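You operate a simulated robot arm through the tools that you are given. There is no shell and no other tool.

Carry out the task below with a simulated robot arm. There is one attempt and no reset: what you move stays moved.

Task
Slide both sleeves over the pipe in the gap and test it at about 2 bar for ten seconds.
Fine: open the yellow bench lever and the black knob, pump, then shut the black knob to hold it. Where these are worked on the way, their far stop is far enough and under half their travel is too little: black knob, yellow bench lever.

It is judged by the outcome, as a careful person would: the job done as asked, and still so three seconds after it is handed in. It fails if anything else is knocked over, pushed out of place, dropped, spilled or broken.

Robot
A 6-joint arm with a two-finger gripper, fixed in place. Base frame: the origin is at the foot of the arm, x ahead of it, y to its left, z up; the work surface is at about z = 820. Readings come in mm, rad, newtons and seconds.
Its first joint turns from -2.897 to 2.897 rad. Payload 3.43 kg.
The TCP is the grasp point between the finger pads, 20 mm short of the fingertips. In the tool frame z runs along the fingers and y along their closing line. Largest opening 190 mm; the body of the gripper starts 248 mm behind the TCP.
Orientation is that of the tool frame in the base frame, as a unit quaternion [x, y, z, w]. With the fingers straight down and closing along the base's y, the tool's x points along the base's -x, its y along +y and its z along -z.

Tools
- The arm moves only by the tool servo_tool. Its argument "motion" is a list of rows, each a list of 7 numbers: the shift along the base's x, y, z in mm, then the turn, a rotation vector about the base's x, y, z in rad, then the opening, from 0 (shut) to 1 (fully open). In form: [[x, y, z, wx, wy, wz, fingers], ...]. A call has 1 to 20 rows; each row shifts and turns the commanded pose from where the row before left it. Rows are played at 5 a second. More than 50 mm and 0.15 rad between two rows, or a gripper value outside its range, and nothing of the call is played. Where a pose cannot be reached the arm comes as near as it can. A force on the tool above 50 N (or 10 N above the force at the start of the call, whichever is more), or a blocked arm, ends the call early, and 0.2 s more pass. Each finger travels about 153 mm/s and halts on what it meets, pressing with about 42 N; the grip force reading is that of the motor and also rises with nothing between the fingers. The clock runs only during rows and for 0.2 s after the last one: add rows that do not move to give the fingers time. It gives the time, the measured TCP pose, the force on the tool (base axes), the opening and the grip force at its end, in the units of the frame above (readings bear some noise), with the torque about the TCP (base axes, N m) and any sound that the robot's microphone picked up.
- Cameras (640 x 400 px; columns grow to the right, rows downward): "scene" is fixed at [219.2, 498.7, 1458.2]; the picture's right is [-0.80, -0.60, 0.00], its down [-0.17, 0.23, -0.96] and it looks along [0.57, -0.77, -0.29] (base axes); focal length 321 px, centre (320, 200). "wrist" rides on the gripper at [70, -8, -288] in the tool frame; the picture's right is [0.12, 0.99, 0.00], its down [-0.96, 0.12, -0.25] and it looks along [-0.25, 0.03, 0.97] (tool axes); focal length 261 px, centre (320, 200). There is no depth. A picture from a camera that has moved, and an enlarged one, comes with that camera's place and axes in the base frame and with its lens.
- grab_frame(camera): a new picture of that camera. It takes no simulated time.
- raise_lower(by): slides the trunk up (or, below 0, down) by that many mm; the arm rides with it, the base frame stays. It gives what a move gives, with no picture.
- zoom(camera, box): a new picture of the part [left, top, right, bottom] of that camera's present view, enlarged. It takes no simulated time.
- job_done(): hands the job in; it is judged then, once.

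Places have to be worked out from the pictures, the camera data and where the tool is seen. Open the gripper and draw the arm clear of the work before you hand the job in, unless the task says otherwise.

The tools are called by a JSON object that holds its "op" and its "data". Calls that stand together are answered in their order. servo_tool: Moves the arm, as the interface text tells. Its arguments: {"type":"object","properties":{"motion":{"type":"array"}},"required":["motion"]} The other tools are called the same way: raise_lower (by) slides the trunk up or down; grab_frame (camera) takes a picture; zoom (camera, box) takes an enlarged picture of a part of a camera's view; job_done () hands the job in.

At the start:

```text
t: 0.0
tcp_pos: [627.6, -424.7, 1374.2]
tool_rot: [0.0, 1.0, 0.001, 0.0]
force: [0.5, -0.3, 0.3]
ft_torque: [0.01, -0.01, 0.0]
finger_gap: 189.9
grip_force: 0.0
trunk travel left (down, up): [-350.0, 90.0]
```

scene: 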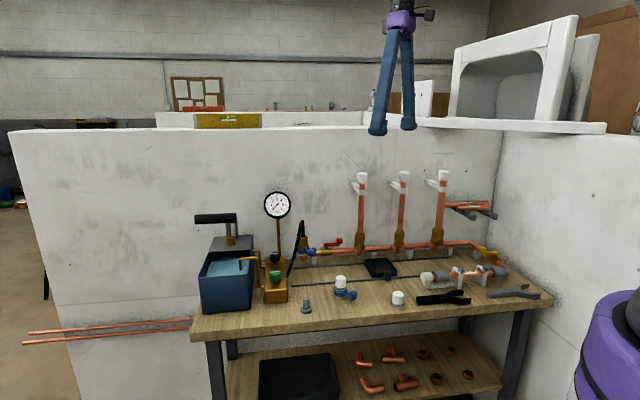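
wrist: 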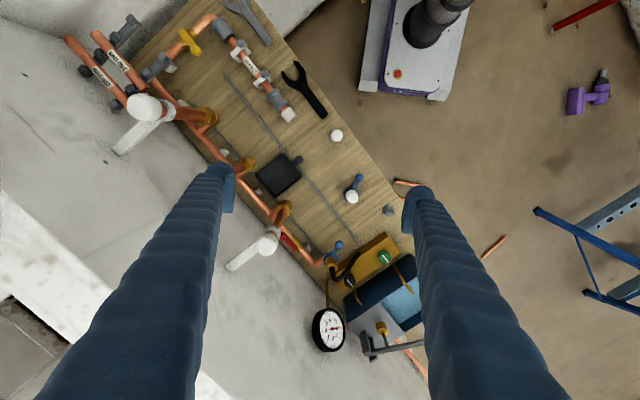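

I start by looking at the bench in detail with enlarged pictures before moving anything.

{"op": "zoom", "data": {"camera": "scene", "box": [400, 160, 560, 320]}}

{"op": "zoom", "data": {"camera": "scene", "box": [180, 180, 360, 320]}}

{"op": "zoom", "data": {"camera": "wrist", "box": [130, 0, 330, 130]}}

{"op": "zoom", "data": {"camera": "wrist", "box": [230, 170, 430, 370]}}

{"op": "zoom", "data": {"camera": "scene", "box": [320, 160, 480, 320]}}

```text
2.50 times, centred on (480, 240) of scene
camera zoom: at [219.2, 498.7, 1458.2], right [-0.8, -0.6, 0.0], down [-0.17, 0.23, -0.96], along [0.57, -0.77, -0.29], focal length 803 px, centre (-80, 100)
```

zoom: 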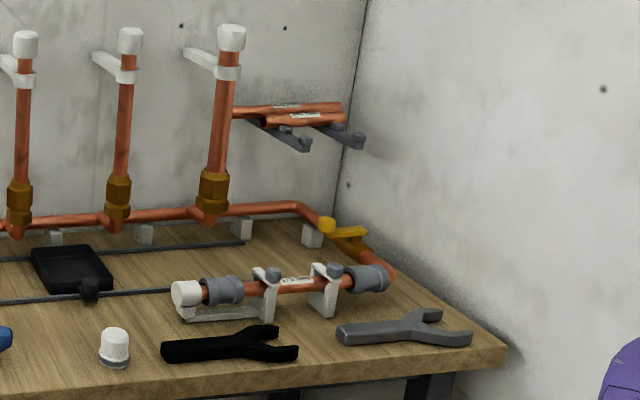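

```text
2.86 times, centred on (270, 250) of scene
camera zoom: at [219.2, 498.7, 1458.2], right [-0.8, -0.6, 0.0], down [-0.17, 0.23, -0.96], along [0.57, -0.77, -0.29], focal length 917 px, centre (463, 57)
```

zoom: 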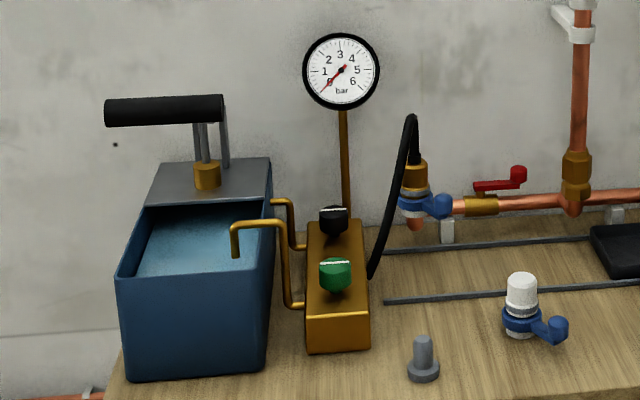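

```text
3.08 times, centred on (230, 65) of wrist
camera zoom: at [557.9, -433.7, 1661.1], right [-0.12, 0.99, 0.0], down [0.96, 0.12, 0.25], along [0.25, 0.03, -0.97], focal length 802 px, centre (597, 615)
```

zoom: 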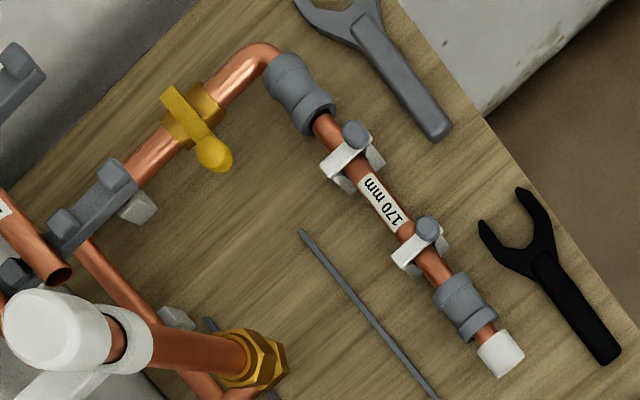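

```text
2.00 times, centred on (330, 270) of wrist
camera zoom: at [557.9, -433.7, 1661.1], right [-0.12, 0.99, 0.0], down [0.96, 0.12, 0.25], along [0.25, 0.03, -0.97], focal length 521 px, centre (300, 60)
```

zoom: 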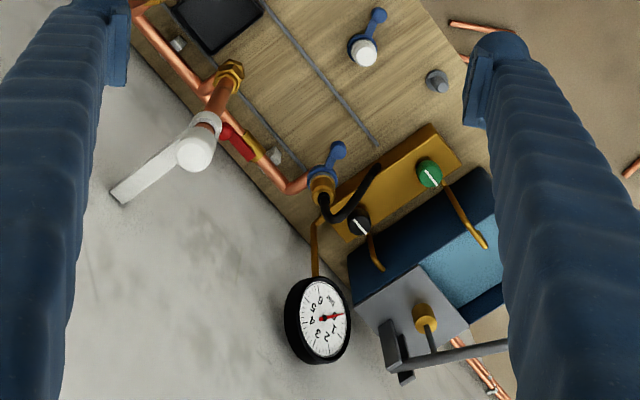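

```text
2.50 times, centred on (400, 240) of scene
camera zoom: at [219.2, 498.7, 1458.2], right [-0.8, -0.6, 0.0], down [-0.17, 0.23, -0.96], along [0.57, -0.77, -0.29], focal length 803 px, centre (120, 100)
```

zoom: 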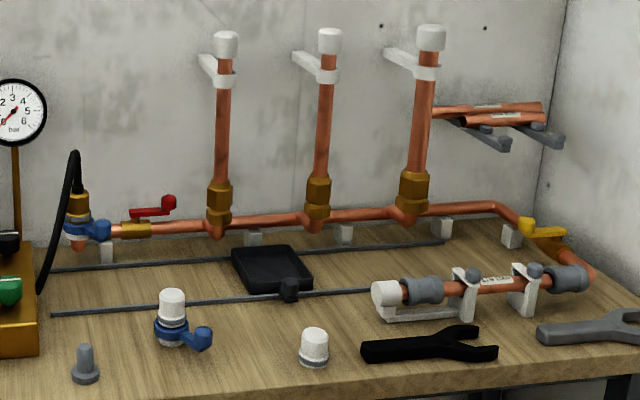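

The sleeves sit on the stubs at roughly (482,-568,872) and (325,-722,872), so the pipe runs along about (-0.71,-0.70). I move over that run at the present height, turning so the fingers close across the pipe, to get a closer wrist view.

{"op": "servo_tool", "data": {"motion": [[-33, -20, 0, 0, 0, 0.13, 1], [-33, -20, 0, 0, 0, 0.13, 1], [-33, -20, 0, 0, 0, 0.13, 1], [-33, -20, 0, 0, 0, 0.13, 1], [-33, -20, 0, 0, 0, 0.13, 1], [-33, -20, 0, 0, 0, 0.125, 1], [0, 0, 0, 0, 0, 0, 1]]}}

{"op": "grab_frame", "data": {"camera": "wrist"}}

{"op": "grab_frame", "data": {"camera": "scene"}}

```text
t: 1.6
tcp_pos: [431.1, -545.4, 1375.1]
tool_rot: [-0.378, 0.926, 0.0, 0.0]
force: [0.7, -0.2, 0.4]
ft_torque: [0.01, 0.05, 0.0]
finger_gap: 190.0
grip_force: 0.1
trunk travel left (down, up): [-350.0, 90.0]
```

```text
taken
camera wrist: at [386.0, -600.6, 1661.8], right [-0.78, 0.62, 0.0], down [0.61, 0.76, 0.25], along [0.15, 0.19, -0.97], focal length 261 px, centre (320, 200)
```

wrist: 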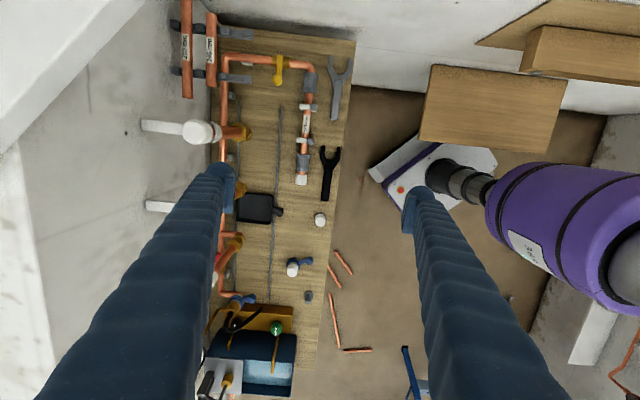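

```text
taken
```

scene: 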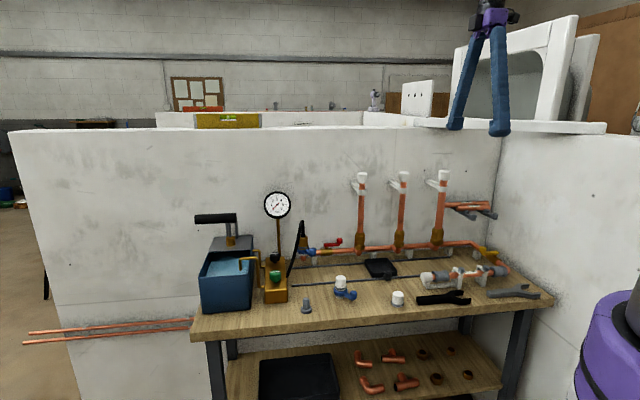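

The view is now nearly aligned with the bench. I zoom into the pipe run, the valve and the pump for detail.

{"op": "zoom", "data": {"camera": "wrist", "box": [240, 45, 370, 195]}}

{"op": "zoom", "data": {"camera": "wrist", "box": [180, 270, 320, 400]}}

{"op": "zoom", "data": {"camera": "scene", "box": [415, 225, 535, 315]}}

{"op": "zoom", "data": {"camera": "scene", "box": [250, 180, 350, 310]}}

```text
2.67 times, centred on (305, 120) of wrist
camera zoom: at [386.0, -600.6, 1661.8], right [-0.78, 0.62, 0.0], down [0.61, 0.76, 0.25], along [0.15, 0.19, -0.97], focal length 695 px, centre (360, 413)
```

zoom: 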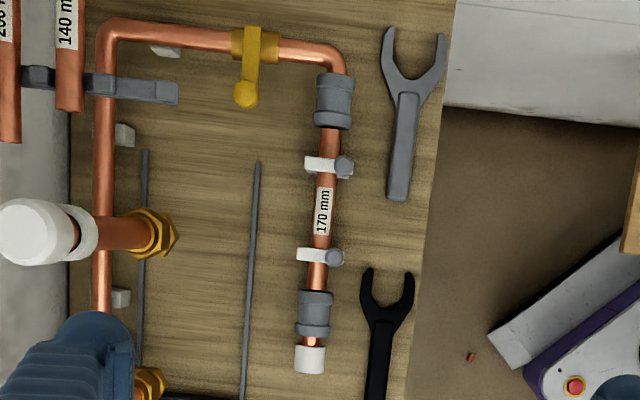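

```text
3.08 times, centred on (250, 335) of wrist
camera zoom: at [386.0, -600.6, 1661.8], right [-0.78, 0.62, 0.0], down [0.61, 0.76, 0.25], along [0.15, 0.19, -0.97], focal length 802 px, centre (535, -215)
```

zoom: 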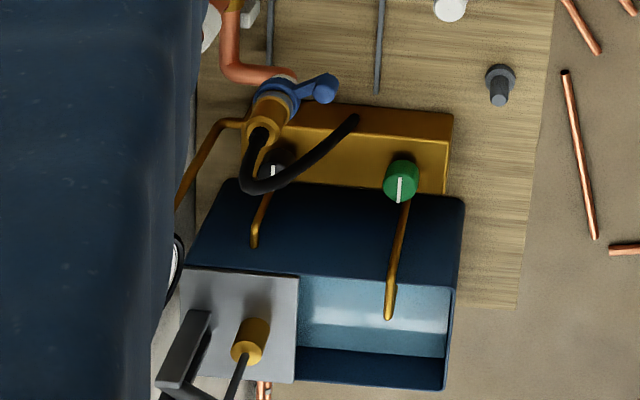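

```text
4.44 times, centred on (475, 270) of scene
camera zoom: at [219.2, 498.7, 1458.2], right [-0.8, -0.6, 0.0], down [-0.17, 0.23, -0.96], along [0.57, -0.77, -0.29], focal length 1427 px, centre (-369, -111)
```

zoom: 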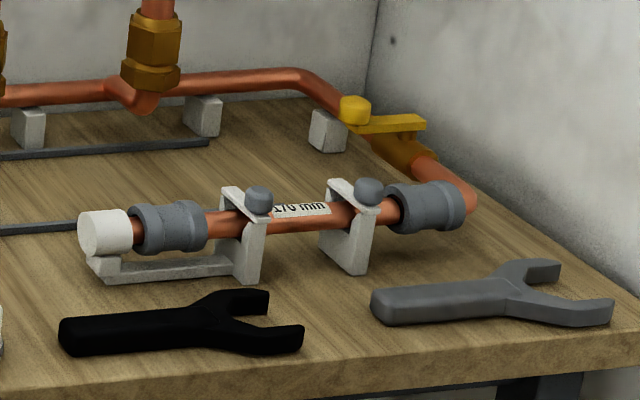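

```text
3.08 times, centred on (300, 245) of scene
camera zoom: at [219.2, 498.7, 1458.2], right [-0.8, -0.6, 0.0], down [-0.17, 0.23, -0.96], along [0.57, -0.77, -0.29], focal length 988 px, centre (382, 62)
```

zoom: 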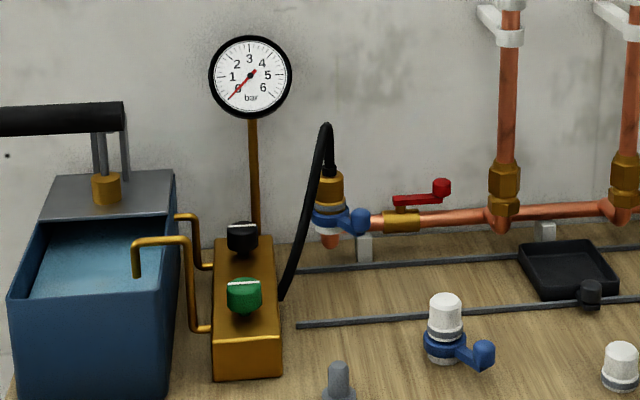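

The pipe ends lie at the inner edges of the sleeves, and each sleeve is about 50 mm long. I part-close the fingers and come down above the left sleeve at about (485,-563) for a closer look.

{"op": "servo_tool", "data": {"motion": [[6.8, -2.1, -46.9, 0, 0, 0, 0.4], [6.8, -2.1, -46.9, 0, 0, 0, 0.4], [6.8, -2.1, -46.9, 0, 0, 0, 0.4], [6.8, -2.1, -46.9, 0, 0, 0, 0.4], [6.8, -2.1, -46.9, 0, 0, 0, 0.4], [6.8, -2.1, -46.9, 0, 0, 0, 0.4], [6.8, -2.1, -46.9, 0, 0, 0, 0.4], [6.8, -2.1, -46.9, 0, 0, 0, 0.4], [0, 0, 0, 0, 0, 0, 0.4]]}}

{"op": "grab_frame", "data": {"camera": "wrist"}}

{"op": "grab_frame", "data": {"camera": "scene"}}

```text
t: 3.6
tcp_pos: [483.7, -560.9, 999.7]
tool_rot: [-0.377, 0.926, 0.0, 0.0]
force: [0.0, -0.6, -0.2]
ft_torque: [0.04, -0.03, 0.04]
finger_gap: 75.9
grip_force: 0.0
trunk travel left (down, up): [-350.0, 90.0]
```

```text
taken
camera wrist: at [438.6, -615.7, 1286.6], right [-0.78, 0.63, 0.0], down [0.61, 0.76, 0.25], along [0.15, 0.19, -0.97], focal length 261 px, centre (320, 200)
```

wrist: 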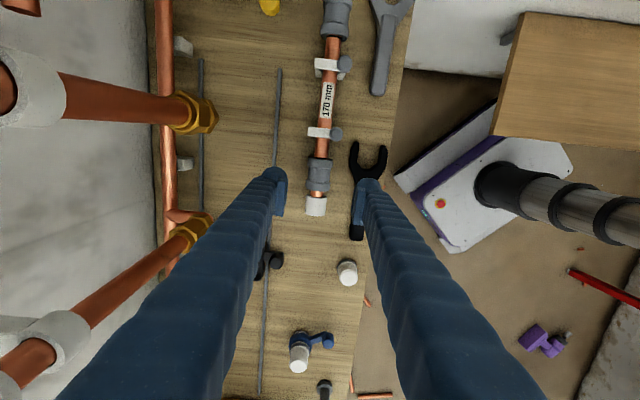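

```text
taken
```

scene: 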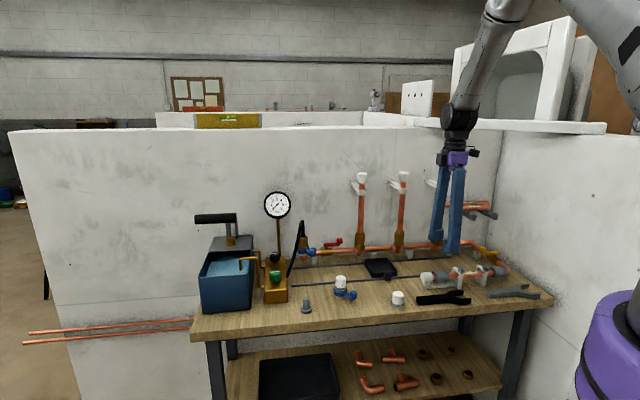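

The gripper is above the left sleeve. I zoom to get exact positions of the sleeves and clips.

{"op": "zoom", "data": {"camera": "wrist", "box": [270, 0, 400, 110]}}

{"op": "zoom", "data": {"camera": "wrist", "box": [260, 110, 380, 230]}}

```text
3.64 times, centred on (335, 55) of wrist
camera zoom: at [438.6, -615.7, 1286.6], right [-0.78, 0.63, 0.0], down [0.61, 0.76, 0.25], along [0.15, 0.19, -0.97], focal length 948 px, centre (266, 727)
```

zoom: 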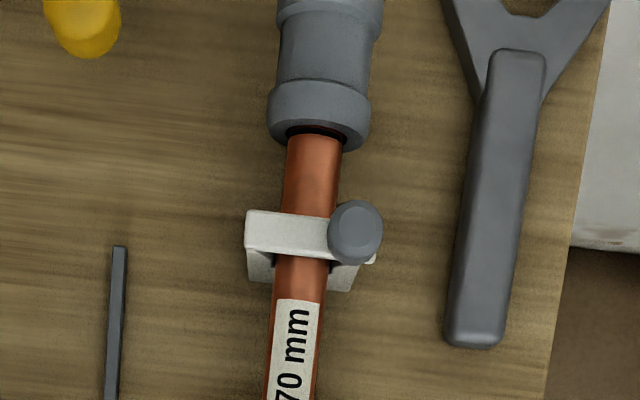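

```text
3.33 times, centred on (320, 170) of wrist
camera zoom: at [438.6, -615.7, 1286.6], right [-0.78, 0.63, 0.0], down [0.61, 0.76, 0.25], along [0.15, 0.19, -0.97], focal length 869 px, centre (320, 300)
```

zoom: 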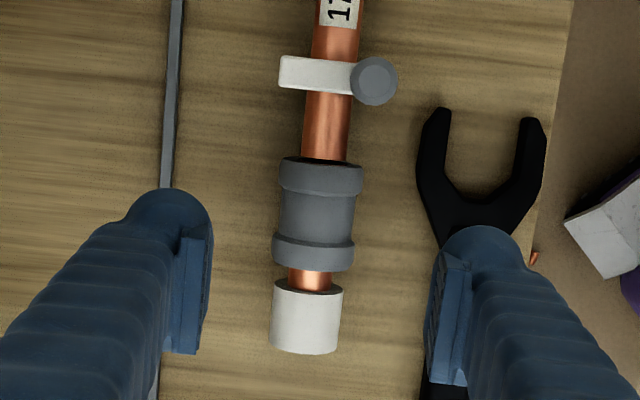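

The left sleeve's centre works out near (479.5,-567.3), axis z about 871, and the clip is about 30 mm beyond its inner edge. I lower onto it, offset 7 mm outward so the fingers keep clear of the clip.

{"op": "servo_tool", "data": {"motion": [[1.1, -1.1, -43, 0, 0, 0, 0.4], [0, 0, -43, 0, 0, 0, 0.4], [0, 0, -30, 0, 0, 0, 0.4], [0, 0, -12, 0, 0, 0, 0.4], [0, 0, 0, 0, 0, 0, 0.4]]}}

{"op": "zoom", "data": {"camera": "wrist", "box": [220, 60, 420, 260]}}

{"op": "zoom", "data": {"camera": "scene", "box": [380, 180, 540, 320]}}

```text
t: 4.8
tcp_pos: [486.6, -562.6, 872.4]
tool_rot: [-0.378, 0.926, -0.001, 0.001]
force: [-0.3, 0.2, -0.3]
ft_torque: [0.02, 0.03, 0.02]
finger_gap: 75.8
grip_force: 0.0
trunk travel left (down, up): [-350.0, 90.0]
```

```text
2.00 times, centred on (320, 160) of wrist
camera zoom: at [441.3, -618.2, 1158.4], right [-0.78, 0.63, 0.0], down [0.61, 0.76, 0.25], along [0.15, 0.19, -0.97], focal length 521 px, centre (320, 280)
```

zoom: 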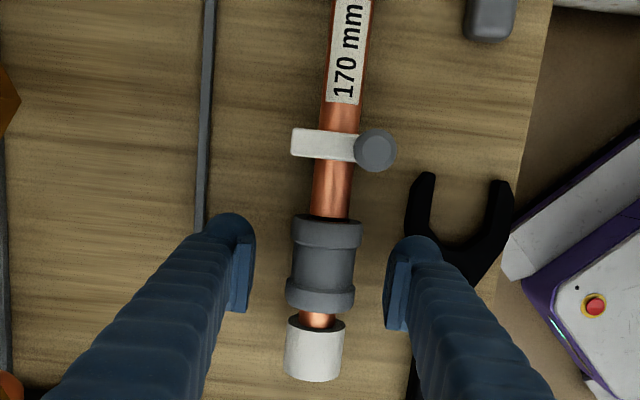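

```text
2.86 times, centred on (460, 250) of scene
camera zoom: at [219.2, 498.7, 1458.2], right [-0.8, -0.6, 0.0], down [-0.17, 0.23, -0.96], along [0.57, -0.77, -0.29], focal length 917 px, centre (-80, 57)
```

zoom: 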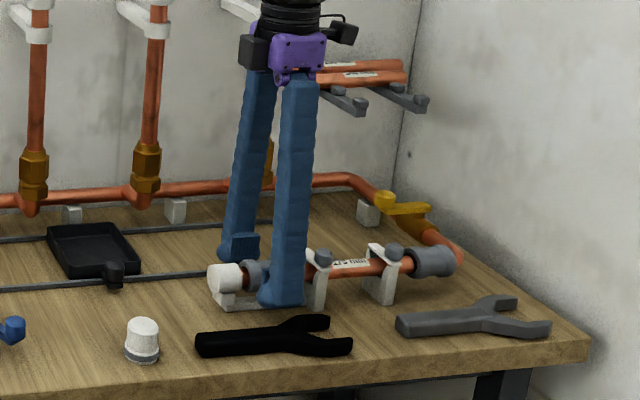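

The fingers straddle the sleeve with it about 2 mm to the +tool-y side. I centre and close on it.

{"op": "servo_tool", "data": {"motion": [[-1.5, 1.5, 0, 0, 0, 0, 0.4], [0, 0, 0, 0, 0, 0, 0.25], [0, 0, 0, 0, 0, 0, 0.18], [0, 0, 0, 0, 0, 0, 0.15], [0, 0, 0, 0, 0, 0, 0.15]]}}

{"op": "zoom", "data": {"camera": "wrist", "box": [220, 60, 420, 260]}}

```text
t: 6.0
tcp_pos: [484.8, -562.2, 871.0]
tool_rot: [-0.378, 0.926, 0.0, 0.0]
force: [3.6, -4.9, -4.4]
ft_torque: [-0.4, -0.25, 0.59]
finger_gap: 39.7
grip_force: 44.8
trunk travel left (down, up): [-350.0, 90.0]
```

```text
2.00 times, centred on (320, 160) of wrist
camera zoom: at [440.3, -617.3, 1158.3], right [-0.78, 0.63, 0.0], down [0.61, 0.76, 0.25], along [0.15, 0.19, -0.97], focal length 521 px, centre (320, 280)
```

zoom: 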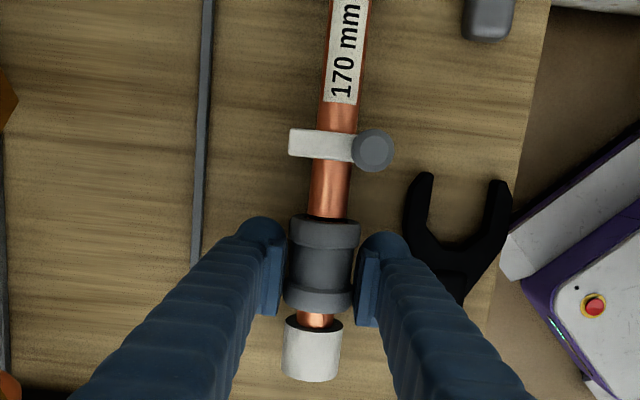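

Gripped at 39.7 mm with a small side load. I ease that off and slide the first 10 mm along the pipe axis, watching the force.

{"op": "servo_tool", "data": {"motion": [[0.6, -0.6, 0, 0, 0, 0, 0.15], [-1.78, -1.76, 0, 0, 0, 0, 0.15], [-1.78, -1.76, 0, 0, 0, 0, 0.15], [-1.78, -1.76, 0, 0, 0, 0, 0.15], [-1.78, -1.76, 0, 0, 0, 0, 0.15]]}}

{"op": "zoom", "data": {"camera": "wrist", "box": [220, 60, 420, 260]}}

```text
t: 7.2
tcp_pos: [476.4, -570.4, 871.1]
tool_rot: [-0.378, 0.926, 0.001, 0.0]
force: [0.5, -1.7, -4.8]
ft_torque: [-0.21, -0.33, 0.63]
finger_gap: 39.3
grip_force: 45.4
trunk travel left (down, up): [-350.0, 90.0]
```

```text
2.00 times, centred on (320, 160) of wrist
camera zoom: at [433.0, -625.0, 1158.1], right [-0.78, 0.63, 0.0], down [0.61, 0.76, 0.25], along [0.15, 0.19, -0.97], focal length 521 px, centre (320, 280)
```

zoom: 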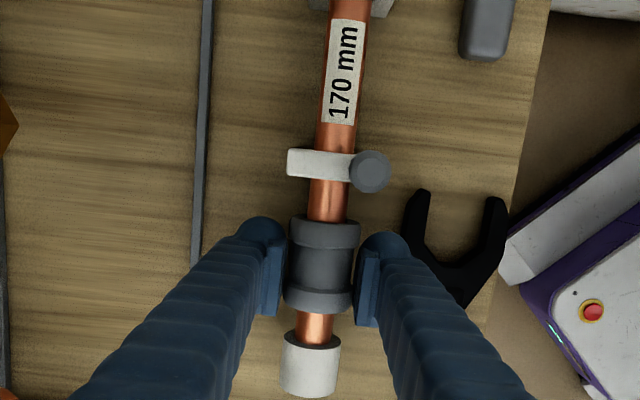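

The sleeve slides freely and the pipe stays put; about 10.5 mm done. I slide on to about 25 mm in total.

{"op": "servo_tool", "data": {"motion": [[-2.05, -2.02, 0, 0, 0, 0, 0.15], [-2.05, -2.02, 0, 0, 0, 0, 0.15], [-2.05, -2.02, 0, 0, 0, 0, 0.15], [-2.05, -2.02, 0, 0, 0, 0, 0.15], [-2.05, -2.02, 0, 0, 0, 0, 0.15], [0, 0, 0, 0, 0, 0, 0.15]]}}

{"op": "zoom", "data": {"camera": "wrist", "box": [220, 60, 420, 260]}}

{"op": "zoom", "data": {"camera": "scene", "box": [380, 180, 540, 320]}}

```text
t: 8.6
tcp_pos: [468.3, -578.4, 871.5]
tool_rot: [-0.378, 0.926, 0.001, -0.001]
force: [-0.8, 0.4, -5.3]
ft_torque: [-0.29, -0.22, 0.47]
finger_gap: 39.2
grip_force: 45.1
trunk travel left (down, up): [-350.0, 90.0]
```

```text
2.00 times, centred on (320, 160) of wrist
camera zoom: at [423.1, -635.0, 1158.0], right [-0.78, 0.63, 0.0], down [0.61, 0.76, 0.25], along [0.15, 0.19, -0.97], focal length 521 px, centre (320, 280)
```

zoom: 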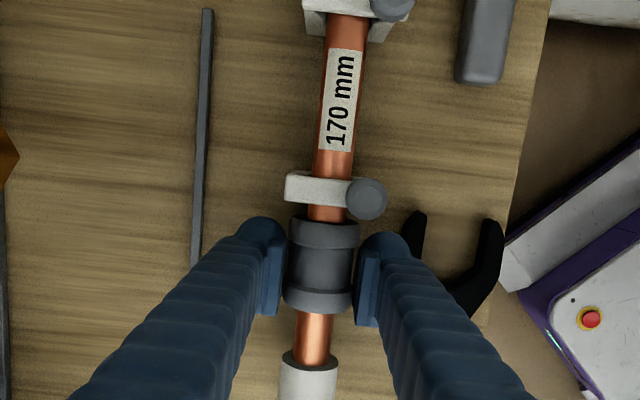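

```text
2.86 times, centred on (460, 250) of scene
camera zoom: at [219.2, 498.7, 1458.2], right [-0.8, -0.6, 0.0], down [-0.17, 0.23, -0.96], along [0.57, -0.77, -0.29], focal length 917 px, centre (-80, 57)
```

zoom: 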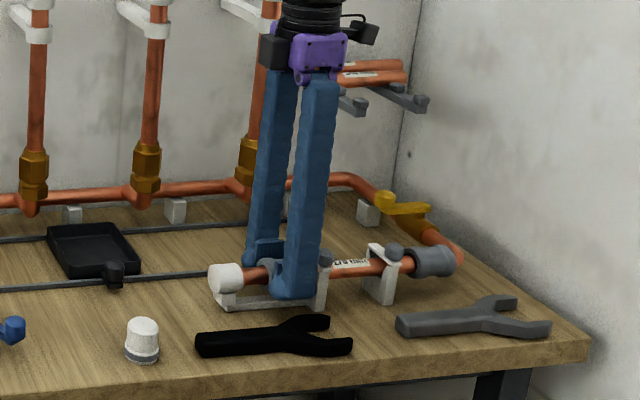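

The left sleeve now straddles its joint, about 5 mm short of the clip, and the pipe has not moved. I open, lift clear of the clip knobs and travel along the pipe to above the right sleeve.

{"op": "servo_tool", "data": {"motion": [[0, 0, 0, 0, 0, 0, 0.38], [0, 0, 0, 0, 0, 0, 0.38], [0, 0, 40, 0, 0, 0, 0.38], [0, 0, 45, 0, 0, 0, 0.38], [0, 0, 25, 0, 0, 0, 0.38], [-29, -28.7, 0, 0, 0, 0, 0.38], [-29, -28.7, 0, 0, 0, 0, 0.38], [-29, -28.7, 0, 0, 0, 0, 0.38], [-29, -28.7, 0, 0, 0, 0, 0.38], [-29, -28.7, 0, 0, 0, 0, 0.38], [0, 0, 0, 0, 0, 0, 0.38]]}}

{"op": "grab_frame", "data": {"camera": "wrist"}}

{"op": "grab_frame", "data": {"camera": "scene"}}

```text
t: 11.0
tcp_pos: [323.7, -722.7, 981.4]
tool_rot: [-0.379, 0.925, 0.0, -0.001]
force: [-0.3, -1.0, -1.6]
ft_torque: [0.06, 0.02, 0.0]
finger_gap: 72.2
grip_force: 0.1
trunk travel left (down, up): [-350.0, 90.0]
```

```text
taken
camera wrist: at [278.5, -778.3, 1268.6], right [-0.78, 0.63, 0.0], down [0.61, 0.76, 0.25], along [0.15, 0.19, -0.97], focal length 261 px, centre (320, 200)
```

wrist: 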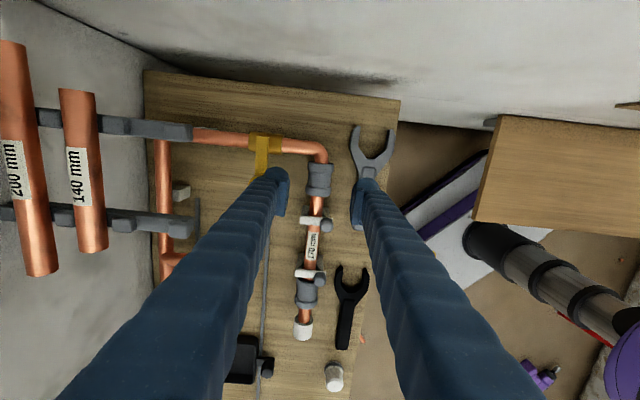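

```text
taken
```

scene: 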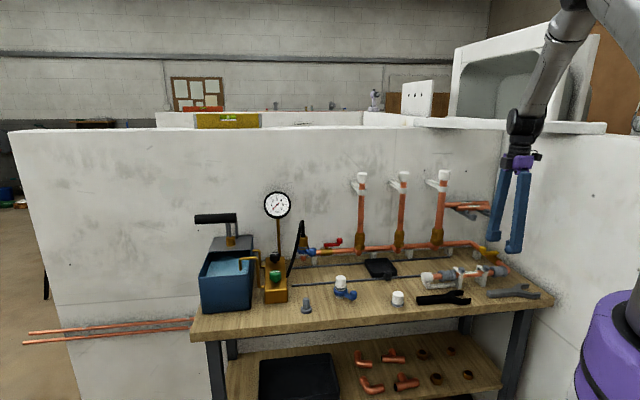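

Now above the right sleeve; I zoom to check the alignment and the elbow clearance, and the left sleeve's final position.

{"op": "zoom", "data": {"camera": "wrist", "box": [240, 120, 400, 240]}}

{"op": "zoom", "data": {"camera": "wrist", "box": [260, 200, 360, 350]}}

{"op": "zoom", "data": {"camera": "scene", "box": [415, 225, 535, 315]}}

```text
3.33 times, centred on (320, 180) of wrist
camera zoom: at [278.5, -778.3, 1268.6], right [-0.78, 0.63, 0.0], down [0.61, 0.76, 0.25], along [0.15, 0.19, -0.97], focal length 869 px, centre (320, 267)
```

zoom: 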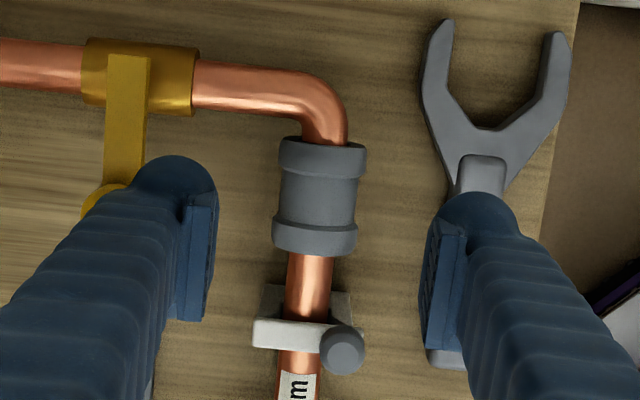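

```text
2.67 times, centred on (310, 275) of wrist
camera zoom: at [278.5, -778.3, 1268.6], right [-0.78, 0.63, 0.0], down [0.61, 0.76, 0.25], along [0.15, 0.19, -0.97], focal length 695 px, centre (347, 0)
```

zoom: 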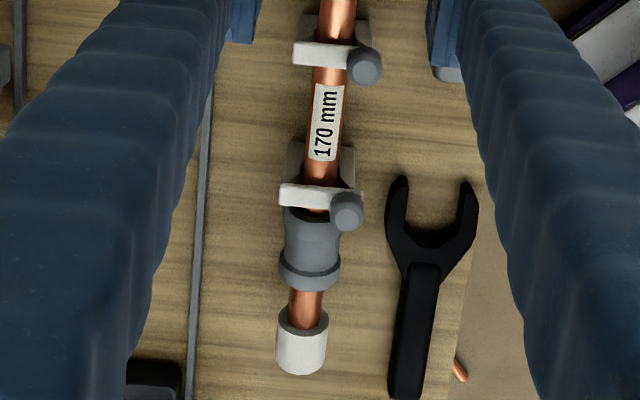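

```text
4.44 times, centred on (475, 270) of scene
camera zoom: at [219.2, 498.7, 1458.2], right [-0.8, -0.6, 0.0], down [-0.17, 0.23, -0.96], along [0.57, -0.77, -0.29], focal length 1427 px, centre (-369, -111)
```

zoom: 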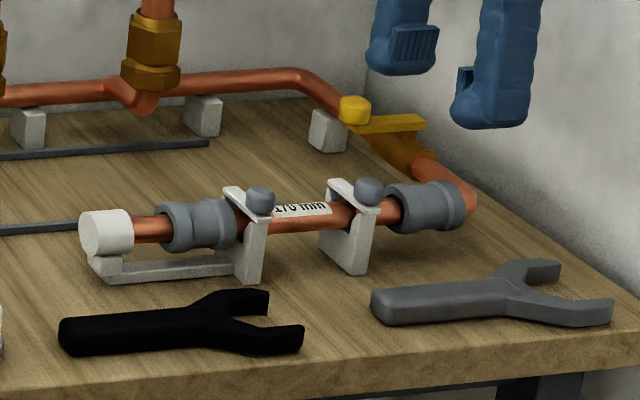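

Both sides look clear: the yellow lever's ball is about 85 mm from the axis. The right sleeve's centre is near (320.5,-726), so I shift 2.5 mm outward, lower to the axis height and close.

{"op": "servo_tool", "data": {"motion": [[-1.8, -1.8, -40, 0, 0, 0, 0.38], [0, 0, -40, 0, 0, 0, 0.38], [0, 0, -20, 0, 0, 0, 0.38], [0, 0, -10, 0, 0, 0, 0.38], [0, 0, 0, 0, 0, 0, 0.38]]}}

{"op": "zoom", "data": {"camera": "wrist", "box": [220, 60, 420, 260]}}

{"op": "zoom", "data": {"camera": "scene", "box": [415, 195, 535, 315]}}

```text
t: 12.2
tcp_pos: [321.4, -724.7, 871.3]
tool_rot: [-0.378, 0.926, 0.0, 0.0]
force: [0.9, -0.3, 0.1]
ft_torque: [0.02, -0.03, -0.01]
finger_gap: 72.0
grip_force: 0.2
trunk travel left (down, up): [-350.0, 90.0]
```

```text
2.00 times, centred on (320, 160) of wrist
camera zoom: at [276.7, -780.2, 1159.2], right [-0.78, 0.63, 0.0], down [0.61, 0.76, 0.25], along [0.15, 0.19, -0.97], focal length 521 px, centre (320, 280)
```

zoom: 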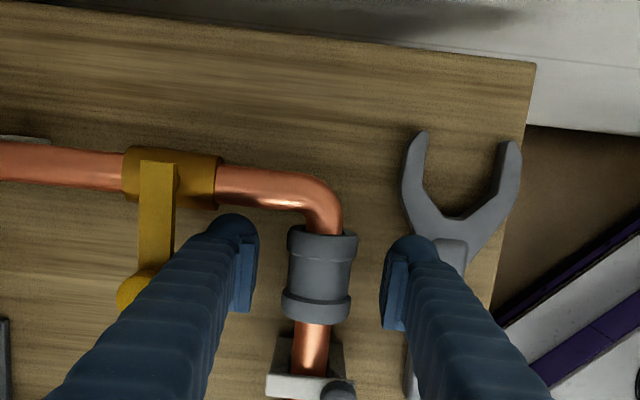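

```text
3.33 times, centred on (475, 255) of scene
camera zoom: at [219.2, 498.7, 1458.2], right [-0.8, -0.6, 0.0], down [-0.17, 0.23, -0.96], along [0.57, -0.77, -0.29], focal length 1070 px, centre (-197, 17)
```

zoom: 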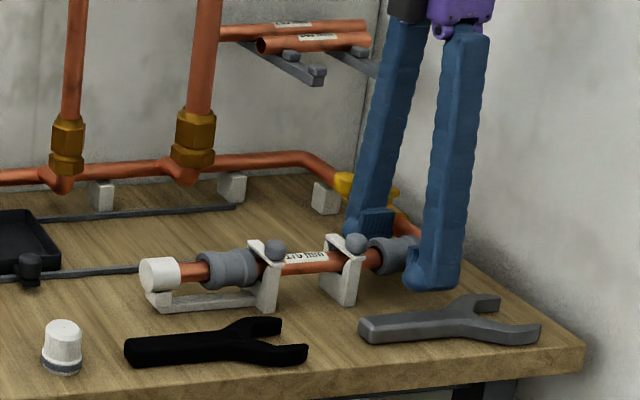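

Well centred. I close on the right sleeve.

{"op": "servo_tool", "data": {"motion": [[0, 0, 0, 0, 0, 0, 0.25], [0, 0, 0, 0, 0, 0, 0.18], [0, 0, 0, 0, 0, 0, 0.15], [0, 0, 0, 0, 0, 0, 0.15]]}}

{"op": "servo_tool", "data": {"motion": [[1.78, 1.76, 0, 0, 0, 0, 0.15], [1.78, 1.76, 0, 0, 0, 0, 0.15], [1.78, 1.76, 0, 0, 0, 0, 0.15], [1.78, 1.76, 0, 0, 0, 0, 0.15], [0, 0, 0, 0, 0, 0, 0.15]]}}

{"op": "zoom", "data": {"camera": "wrist", "box": [220, 60, 420, 260]}}

```text
t: 13.2
tcp_pos: [321.5, -724.9, 871.0]
tool_rot: [-0.377, 0.926, 0.0, 0.0]
force: [2.8, -3.7, -1.7]
ft_torque: [0.25, 0.2, 0.6]
finger_gap: 39.7
grip_force: 44.8
trunk travel left (down, up): [-350.0, 90.0]
```

```text
t: 14.4
tcp_pos: [327.1, -718.8, 871.7]
tool_rot: [-0.378, 0.926, 0.0, 0.0]
force: [6.3, -5.2, 3.6]
ft_torque: [0.26, 0.18, 0.53]
finger_gap: 39.6
grip_force: 45.0
trunk travel left (down, up): [-350.0, 90.0]
```

```text
2.00 times, centred on (320, 160) of wrist
camera zoom: at [284.0, -773.3, 1158.9], right [-0.78, 0.63, 0.0], down [0.61, 0.76, 0.25], along [0.15, 0.19, -0.97], focal length 521 px, centre (320, 280)
```

zoom: 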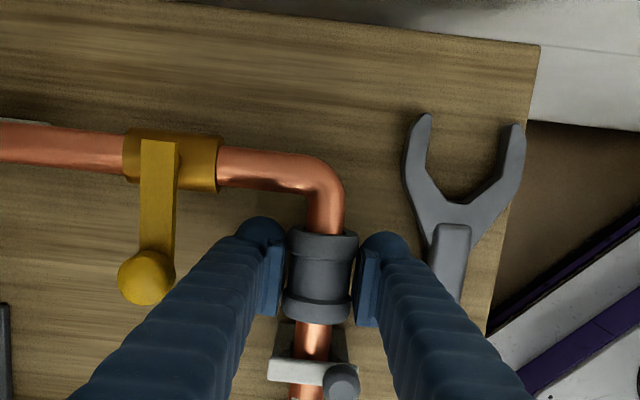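

The sleeve is moving with the fingers (about 10 mm). I slide the remaining 15 mm.

{"op": "servo_tool", "data": {"motion": [[2.13, 2.11, 0, 0, 0, 0, 0.15], [2.13, 2.11, 0, 0, 0, 0, 0.15], [2.13, 2.11, 0, 0, 0, 0, 0.15], [2.13, 2.11, 0, 0, 0, 0, 0.15], [2.13, 2.11, 0, 0, 0, 0, 0.15], [0, 0, 0, 0, 0, 0, 0.15]]}}

{"op": "zoom", "data": {"camera": "wrist", "box": [220, 60, 420, 260]}}

{"op": "zoom", "data": {"camera": "scene", "box": [415, 225, 535, 315]}}

```text
t: 15.8
tcp_pos: [339.2, -706.8, 871.5]
tool_rot: [-0.378, 0.926, 0.001, -0.001]
force: [11.3, -10.4, 4.9]
ft_torque: [0.32, 0.02, 0.44]
finger_gap: 39.6
grip_force: 45.2
trunk travel left (down, up): [-350.0, 90.0]
```

```text
2.00 times, centred on (320, 160) of wrist
camera zoom: at [294.6, -762.6, 1158.7], right [-0.78, 0.63, 0.0], down [0.61, 0.76, 0.25], along [0.15, 0.19, -0.97], focal length 521 px, centre (320, 280)
```

zoom: 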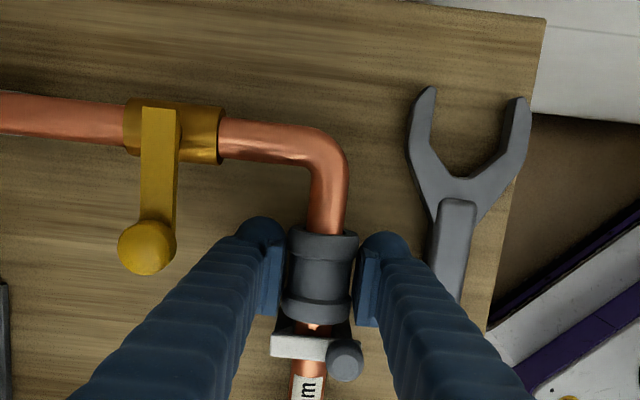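

```text
4.44 times, centred on (475, 270) of scene
camera zoom: at [219.2, 498.7, 1458.2], right [-0.8, -0.6, 0.0], down [-0.17, 0.23, -0.96], along [0.57, -0.77, -0.29], focal length 1427 px, centre (-369, -111)
```

zoom: 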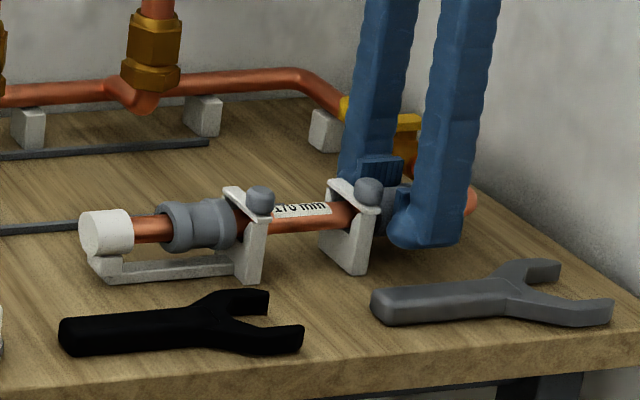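

The right sleeve has also been slid about 25 mm, almost up to its clip. I release, lift well clear, turn the tool back square to the base, close the fingers and lean the top towards me so that it will clear the pipe hooks when I push the yellow lever's knob (at about (390,-778,917)).

{"op": "servo_tool", "data": {"motion": [[0, 0, 0, 0, 0, 0, 0.38], [0, 0, 0, 0, 0, 0, 0.38], [0, 0, 45, 0, 0, 0, 0.38], [0, 0, 45, 0, 0, 0, 0.38], [0, 0, 45, 0, 0, 0, 0.38], [0, 0, 45, 0, 0, 0, 0.38], [0, 0, 45, 0, 0, 0, 0.38], [15, 3, 0, 0, 0, -0.13, 0.2], [15, 3, 0, 0, 0, -0.13, 0.1], [15, 3, 0, 0, 0, -0.13, 0], [15, 3, 0, 0, 0, -0.13, 0], [15, 3, 0, 0, 0, -0.13, 0], [16, 3, 0, 0, 0, -0.125, 0], [0, 0, 0, -0.15, 0, 0, 0], [0, 0, 0, -0.15, 0, 0, 0], [0, 0, 0, 0, 0, 0, 0]]}}

{"op": "grab_frame", "data": {"camera": "wrist"}}

{"op": "grab_frame", "data": {"camera": "scene"}}

{"op": "zoom", "data": {"camera": "scene", "box": [415, 225, 535, 315]}}

```text
t: 19.2
tcp_pos: [428.8, -689.7, 1096.8]
tool_rot: [0.0, 0.989, -0.15, 0.001]
force: [-0.4, -0.2, -0.1]
ft_torque: [0.09, -0.03, 0.01]
finger_gap: 0.0
grip_force: 33.9
trunk travel left (down, up): [-350.0, 90.0]
```

```text
taken
camera wrist: at [358.3, -612.7, 1372.8], right [-0.12, 0.95, -0.29], down [0.96, 0.18, 0.2], along [0.25, -0.26, -0.93], focal length 261 px, centre (320, 200)
```

wrist: 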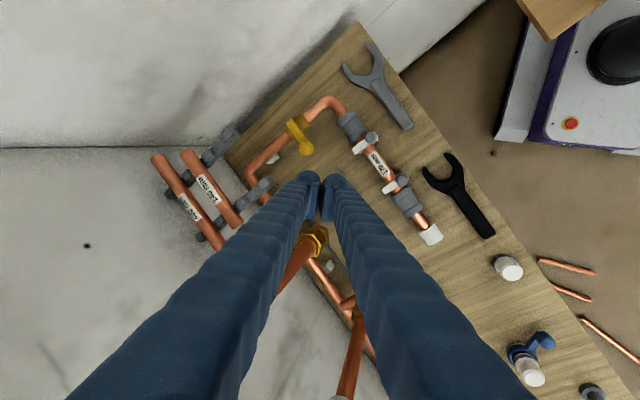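

```text
taken
```

scene: 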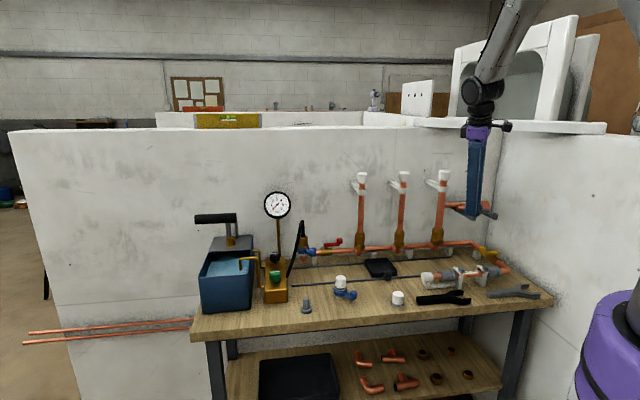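

```text
4.44 times, centred on (475, 270) of scene
camera zoom: at [219.2, 498.7, 1458.2], right [-0.8, -0.6, 0.0], down [-0.17, 0.23, -0.96], along [0.57, -0.77, -0.29], focal length 1427 px, centre (-369, -111)
```

zoom: 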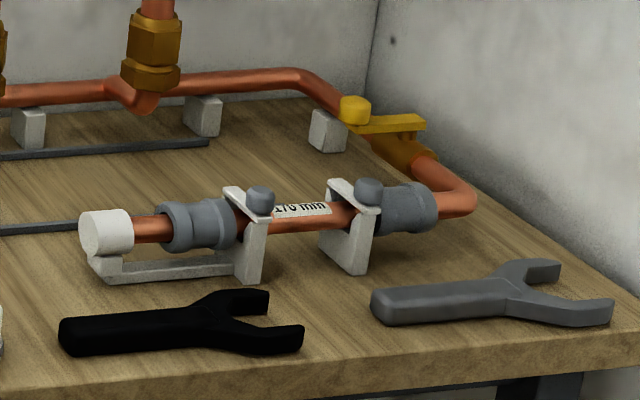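

Both sleeves sit over the joints next to the clips. I zoom the wrist view on the yellow lever to fix its place from this second viewpoint.

{"op": "zoom", "data": {"camera": "wrist", "box": [230, 80, 390, 200]}}

{"op": "zoom", "data": {"camera": "scene", "box": [440, 190, 530, 290]}}

```text
3.33 times, centred on (310, 140) of wrist
camera zoom: at [358.3, -612.7, 1372.8], right [-0.12, 0.95, -0.29], down [0.96, 0.18, 0.2], along [0.25, -0.26, -0.93], focal length 869 px, centre (353, 400)
```

zoom: 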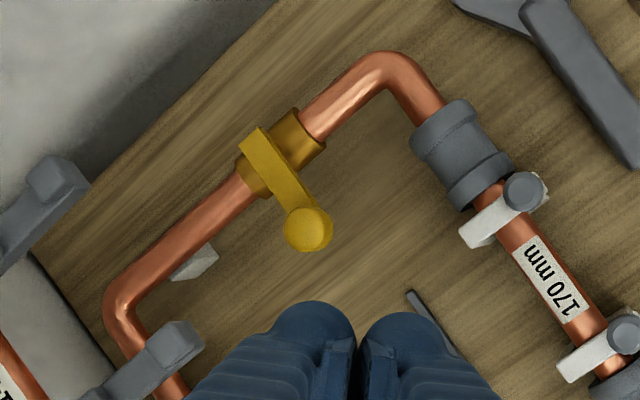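

```text
4.00 times, centred on (485, 240) of scene
camera zoom: at [219.2, 498.7, 1458.2], right [-0.8, -0.6, 0.0], down [-0.17, 0.23, -0.96], along [0.57, -0.77, -0.29], focal length 1284 px, centre (-340, 40)
```

zoom: 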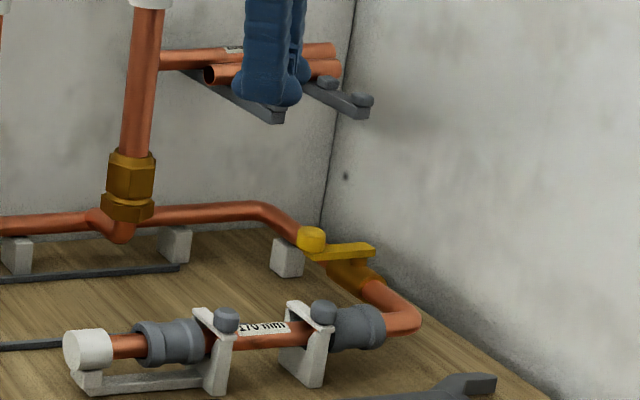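

Knob confirmed at about (390,-778,915), pivot about (351,-810). I come down beside it at x≈432, on its far side from the opening direction, with the fingertips just above the lever plate.

{"op": "servo_tool", "data": {"motion": [[0.6, -14.8, -33.8, 0, 0, 0, 0], [0.6, -14.8, -33.8, 0, 0, 0, 0], [0.6, -14.8, -33.8, 0, 0, 0, 0], [0.6, -14.8, -33.8, 0, 0, 0, 0], [0.6, -14.8, -33.8, 0, 0, 0, 0], [0, 0, 0, 0, 0, 0, 0]]}}

{"op": "zoom", "data": {"camera": "wrist", "box": [230, 60, 410, 200]}}

{"op": "zoom", "data": {"camera": "scene", "box": [440, 190, 530, 290]}}

```text
t: 20.6
tcp_pos: [430.2, -763.1, 927.0]
tool_rot: [0.0, 0.989, -0.15, 0.0]
force: [-0.9, 0.0, 0.1]
ft_torque: [0.04, -0.02, 0.0]
finger_gap: 0.1
grip_force: 34.1
trunk travel left (down, up): [-350.0, 90.0]
```

```text
2.86 times, centred on (320, 130) of wrist
camera zoom: at [360.4, -686.7, 1204.4], right [-0.12, 0.95, -0.29], down [0.96, 0.18, 0.2], along [0.25, -0.26, -0.93], focal length 745 px, centre (320, 400)
```

zoom: 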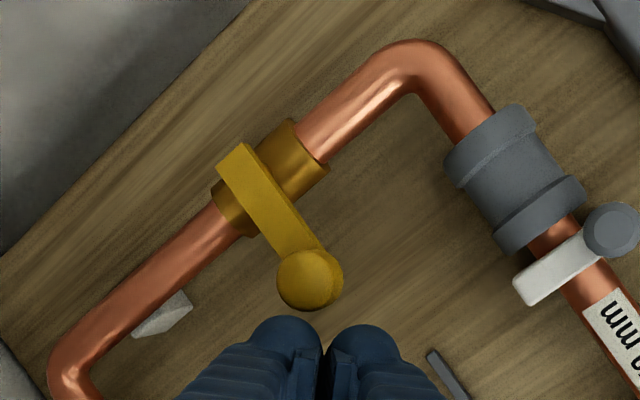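

```text
4.00 times, centred on (485, 240) of scene
camera zoom: at [219.2, 498.7, 1458.2], right [-0.8, -0.6, 0.0], down [-0.17, 0.23, -0.96], along [0.57, -0.77, -0.29], focal length 1284 px, centre (-340, 40)
```

zoom: 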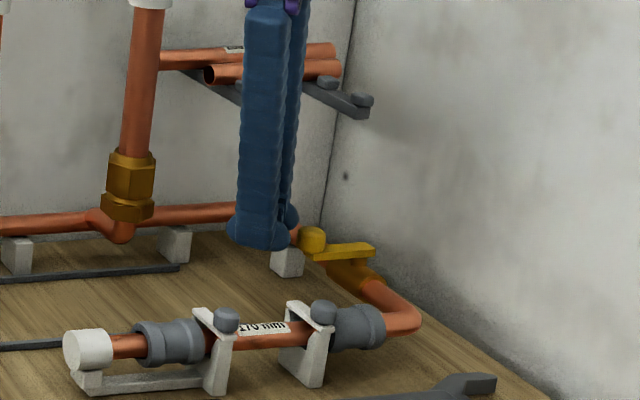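

The fingertips are right beside the knob. I push along -x in small steps, watching the force and the lever.

{"op": "servo_tool", "data": {"motion": [[-6, 0, 0, 0, 0, 0, 0], [-6, 0, 0, 0, 0, 0, 0], [-6, 0, 0, 0, 0, 0, 0], [-6, 0, 0, 0, 0, 0, 0], [-6, 0, 0, 0, 0, 0, 0], [0, 0, 0, 0, 0, 0, 0]]}}

{"op": "zoom", "data": {"camera": "wrist", "box": [230, 60, 410, 200]}}

{"op": "zoom", "data": {"camera": "scene", "box": [440, 190, 530, 290]}}

```text
t: 22.0
tcp_pos: [402.1, -762.8, 926.8]
tool_rot: [0.0, 0.989, -0.15, 0.0]
force: [-0.5, 0.7, 0.8]
ft_torque: [0.01, 0.02, 0.02]
finger_gap: 0.0
grip_force: 34.2
trunk travel left (down, up): [-350.0, 90.0]
```

```text
2.86 times, centred on (320, 130) of wrist
camera zoom: at [331.3, -685.9, 1204.0], right [-0.12, 0.95, -0.29], down [0.96, 0.18, 0.2], along [0.24, -0.26, -0.93], focal length 745 px, centre (320, 400)
```

zoom: 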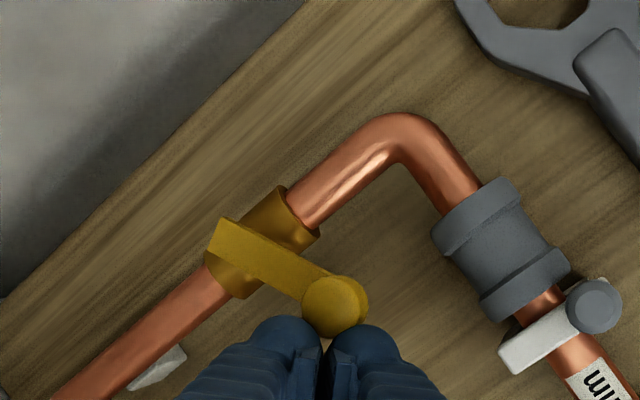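

```text
4.00 times, centred on (485, 240) of scene
camera zoom: at [219.2, 498.7, 1458.2], right [-0.8, -0.6, 0.0], down [-0.17, 0.23, -0.96], along [0.57, -0.77, -0.29], focal length 1284 px, centre (-340, 40)
```

zoom: 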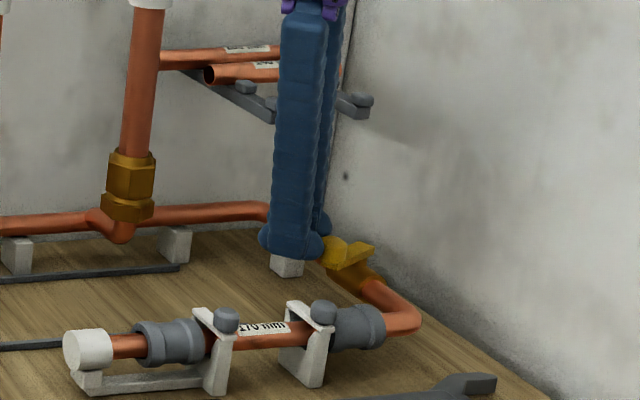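

The lever turns easily in this direction. I continue.

{"op": "servo_tool", "data": {"motion": [[-6, 1, 0, 0, 0, 0, 0], [-6, 1, 0, 0, 0, 0, 0], [-6, 0, 0, 0, 0, 0, 0], [-6, 0, 0, 0, 0, 0, 0], [-6, 0, 0, 0, 0, 0, 0], [0, 0, 0, 0, 0, 0, 0]]}}

{"op": "zoom", "data": {"camera": "wrist", "box": [230, 60, 410, 200]}}

```text
t: 23.4
tcp_pos: [370.9, -760.7, 927.3]
tool_rot: [0.0, 0.989, -0.149, 0.001]
force: [0.2, -0.4, 0.2]
ft_torque: [0.0, 0.02, 0.02]
finger_gap: 0.0
grip_force: 34.3
trunk travel left (down, up): [-350.0, 90.0]
```

```text
2.86 times, centred on (320, 130) of wrist
camera zoom: at [301.3, -684.4, 1204.1], right [-0.12, 0.95, -0.29], down [0.96, 0.18, 0.2], along [0.24, -0.26, -0.93], focal length 745 px, centre (320, 400)
```

zoom: 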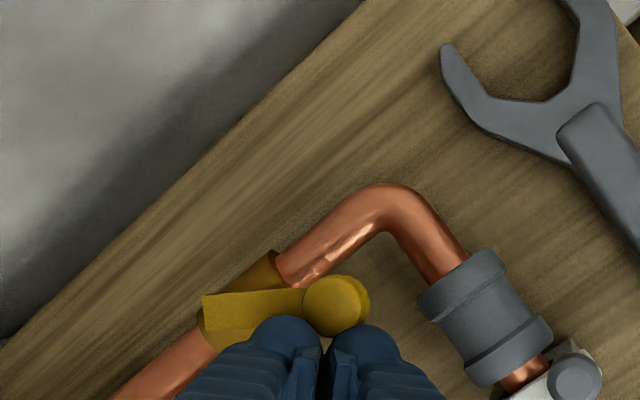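

The lever is past halfway (now pointing along +y). I keep pushing, following the arc, until it meets its stop.

{"op": "servo_tool", "data": {"motion": [[-6, -1, 0, 0, 0, 0, 0], [-6, -2, 0, 0, 0, 0, 0], [-6, -3, 0, 0, 0, 0, 0], [-5, -3, 0, 0, 0, 0, 0], [0, 0, 0, 0, 0, 0, 0]]}}

{"op": "zoom", "data": {"camera": "wrist", "box": [230, 60, 410, 200]}}

{"op": "zoom", "data": {"camera": "scene", "box": [440, 190, 530, 290]}}

```text
t: 24.6
tcp_pos: [349.0, -770.9, 927.0]
tool_rot: [0.0, 0.989, -0.149, -0.001]
force: [0.3, -0.8, 0.1]
ft_torque: [-0.01, 0.04, 0.01]
finger_gap: 0.0
grip_force: 34.7
trunk travel left (down, up): [-350.0, 90.0]
```

```text
2.86 times, centred on (320, 130) of wrist
camera zoom: at [278.9, -693.6, 1204.1], right [-0.12, 0.95, -0.29], down [0.96, 0.18, 0.2], along [0.25, -0.26, -0.93], focal length 745 px, centre (320, 400)
```

zoom: 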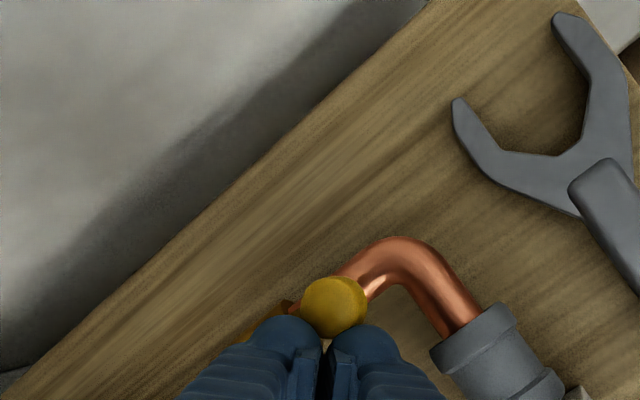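

```text
4.00 times, centred on (485, 240) of scene
camera zoom: at [219.2, 498.7, 1458.2], right [-0.8, -0.6, 0.0], down [-0.17, 0.23, -0.96], along [0.57, -0.77, -0.29], focal length 1284 px, centre (-340, 40)
```

zoom: 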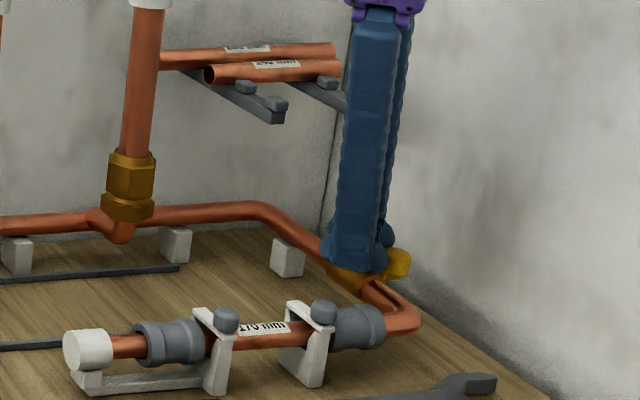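

The knob is now over the pipe (about 90° turned). I nudge it slightly further to make sure it is on its stop.

{"op": "servo_tool", "data": {"motion": [[-2.5, -2.5, 0, 0, 0, 0, 0], [-2.5, -2.5, 0, 0, 0, 0, 0], [-2, -2, 0, 0, 0, 0, 0], [0, 0, 0, 0, 0, 0, 0]]}}

{"op": "zoom", "data": {"camera": "wrist", "box": [230, 60, 410, 200]}}

```text
t: 25.6
tcp_pos: [343.4, -775.7, 928.2]
tool_rot: [0.0, 0.989, -0.15, -0.001]
force: [9.1, 12.1, 1.8]
ft_torque: [0.18, -0.08, -0.26]
finger_gap: 0.1
grip_force: 34.5
trunk travel left (down, up): [-350.0, 90.0]
```

```text
2.86 times, centred on (320, 130) of wrist
camera zoom: at [273.0, -699.1, 1204.2], right [-0.12, 0.95, -0.29], down [0.96, 0.18, 0.2], along [0.24, -0.26, -0.93], focal length 745 px, centre (320, 400)
```

zoom: 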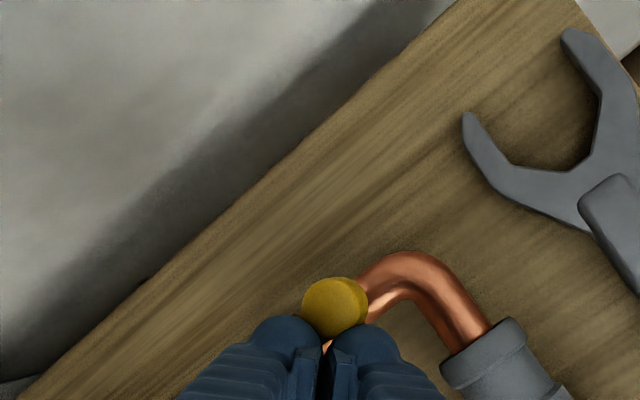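

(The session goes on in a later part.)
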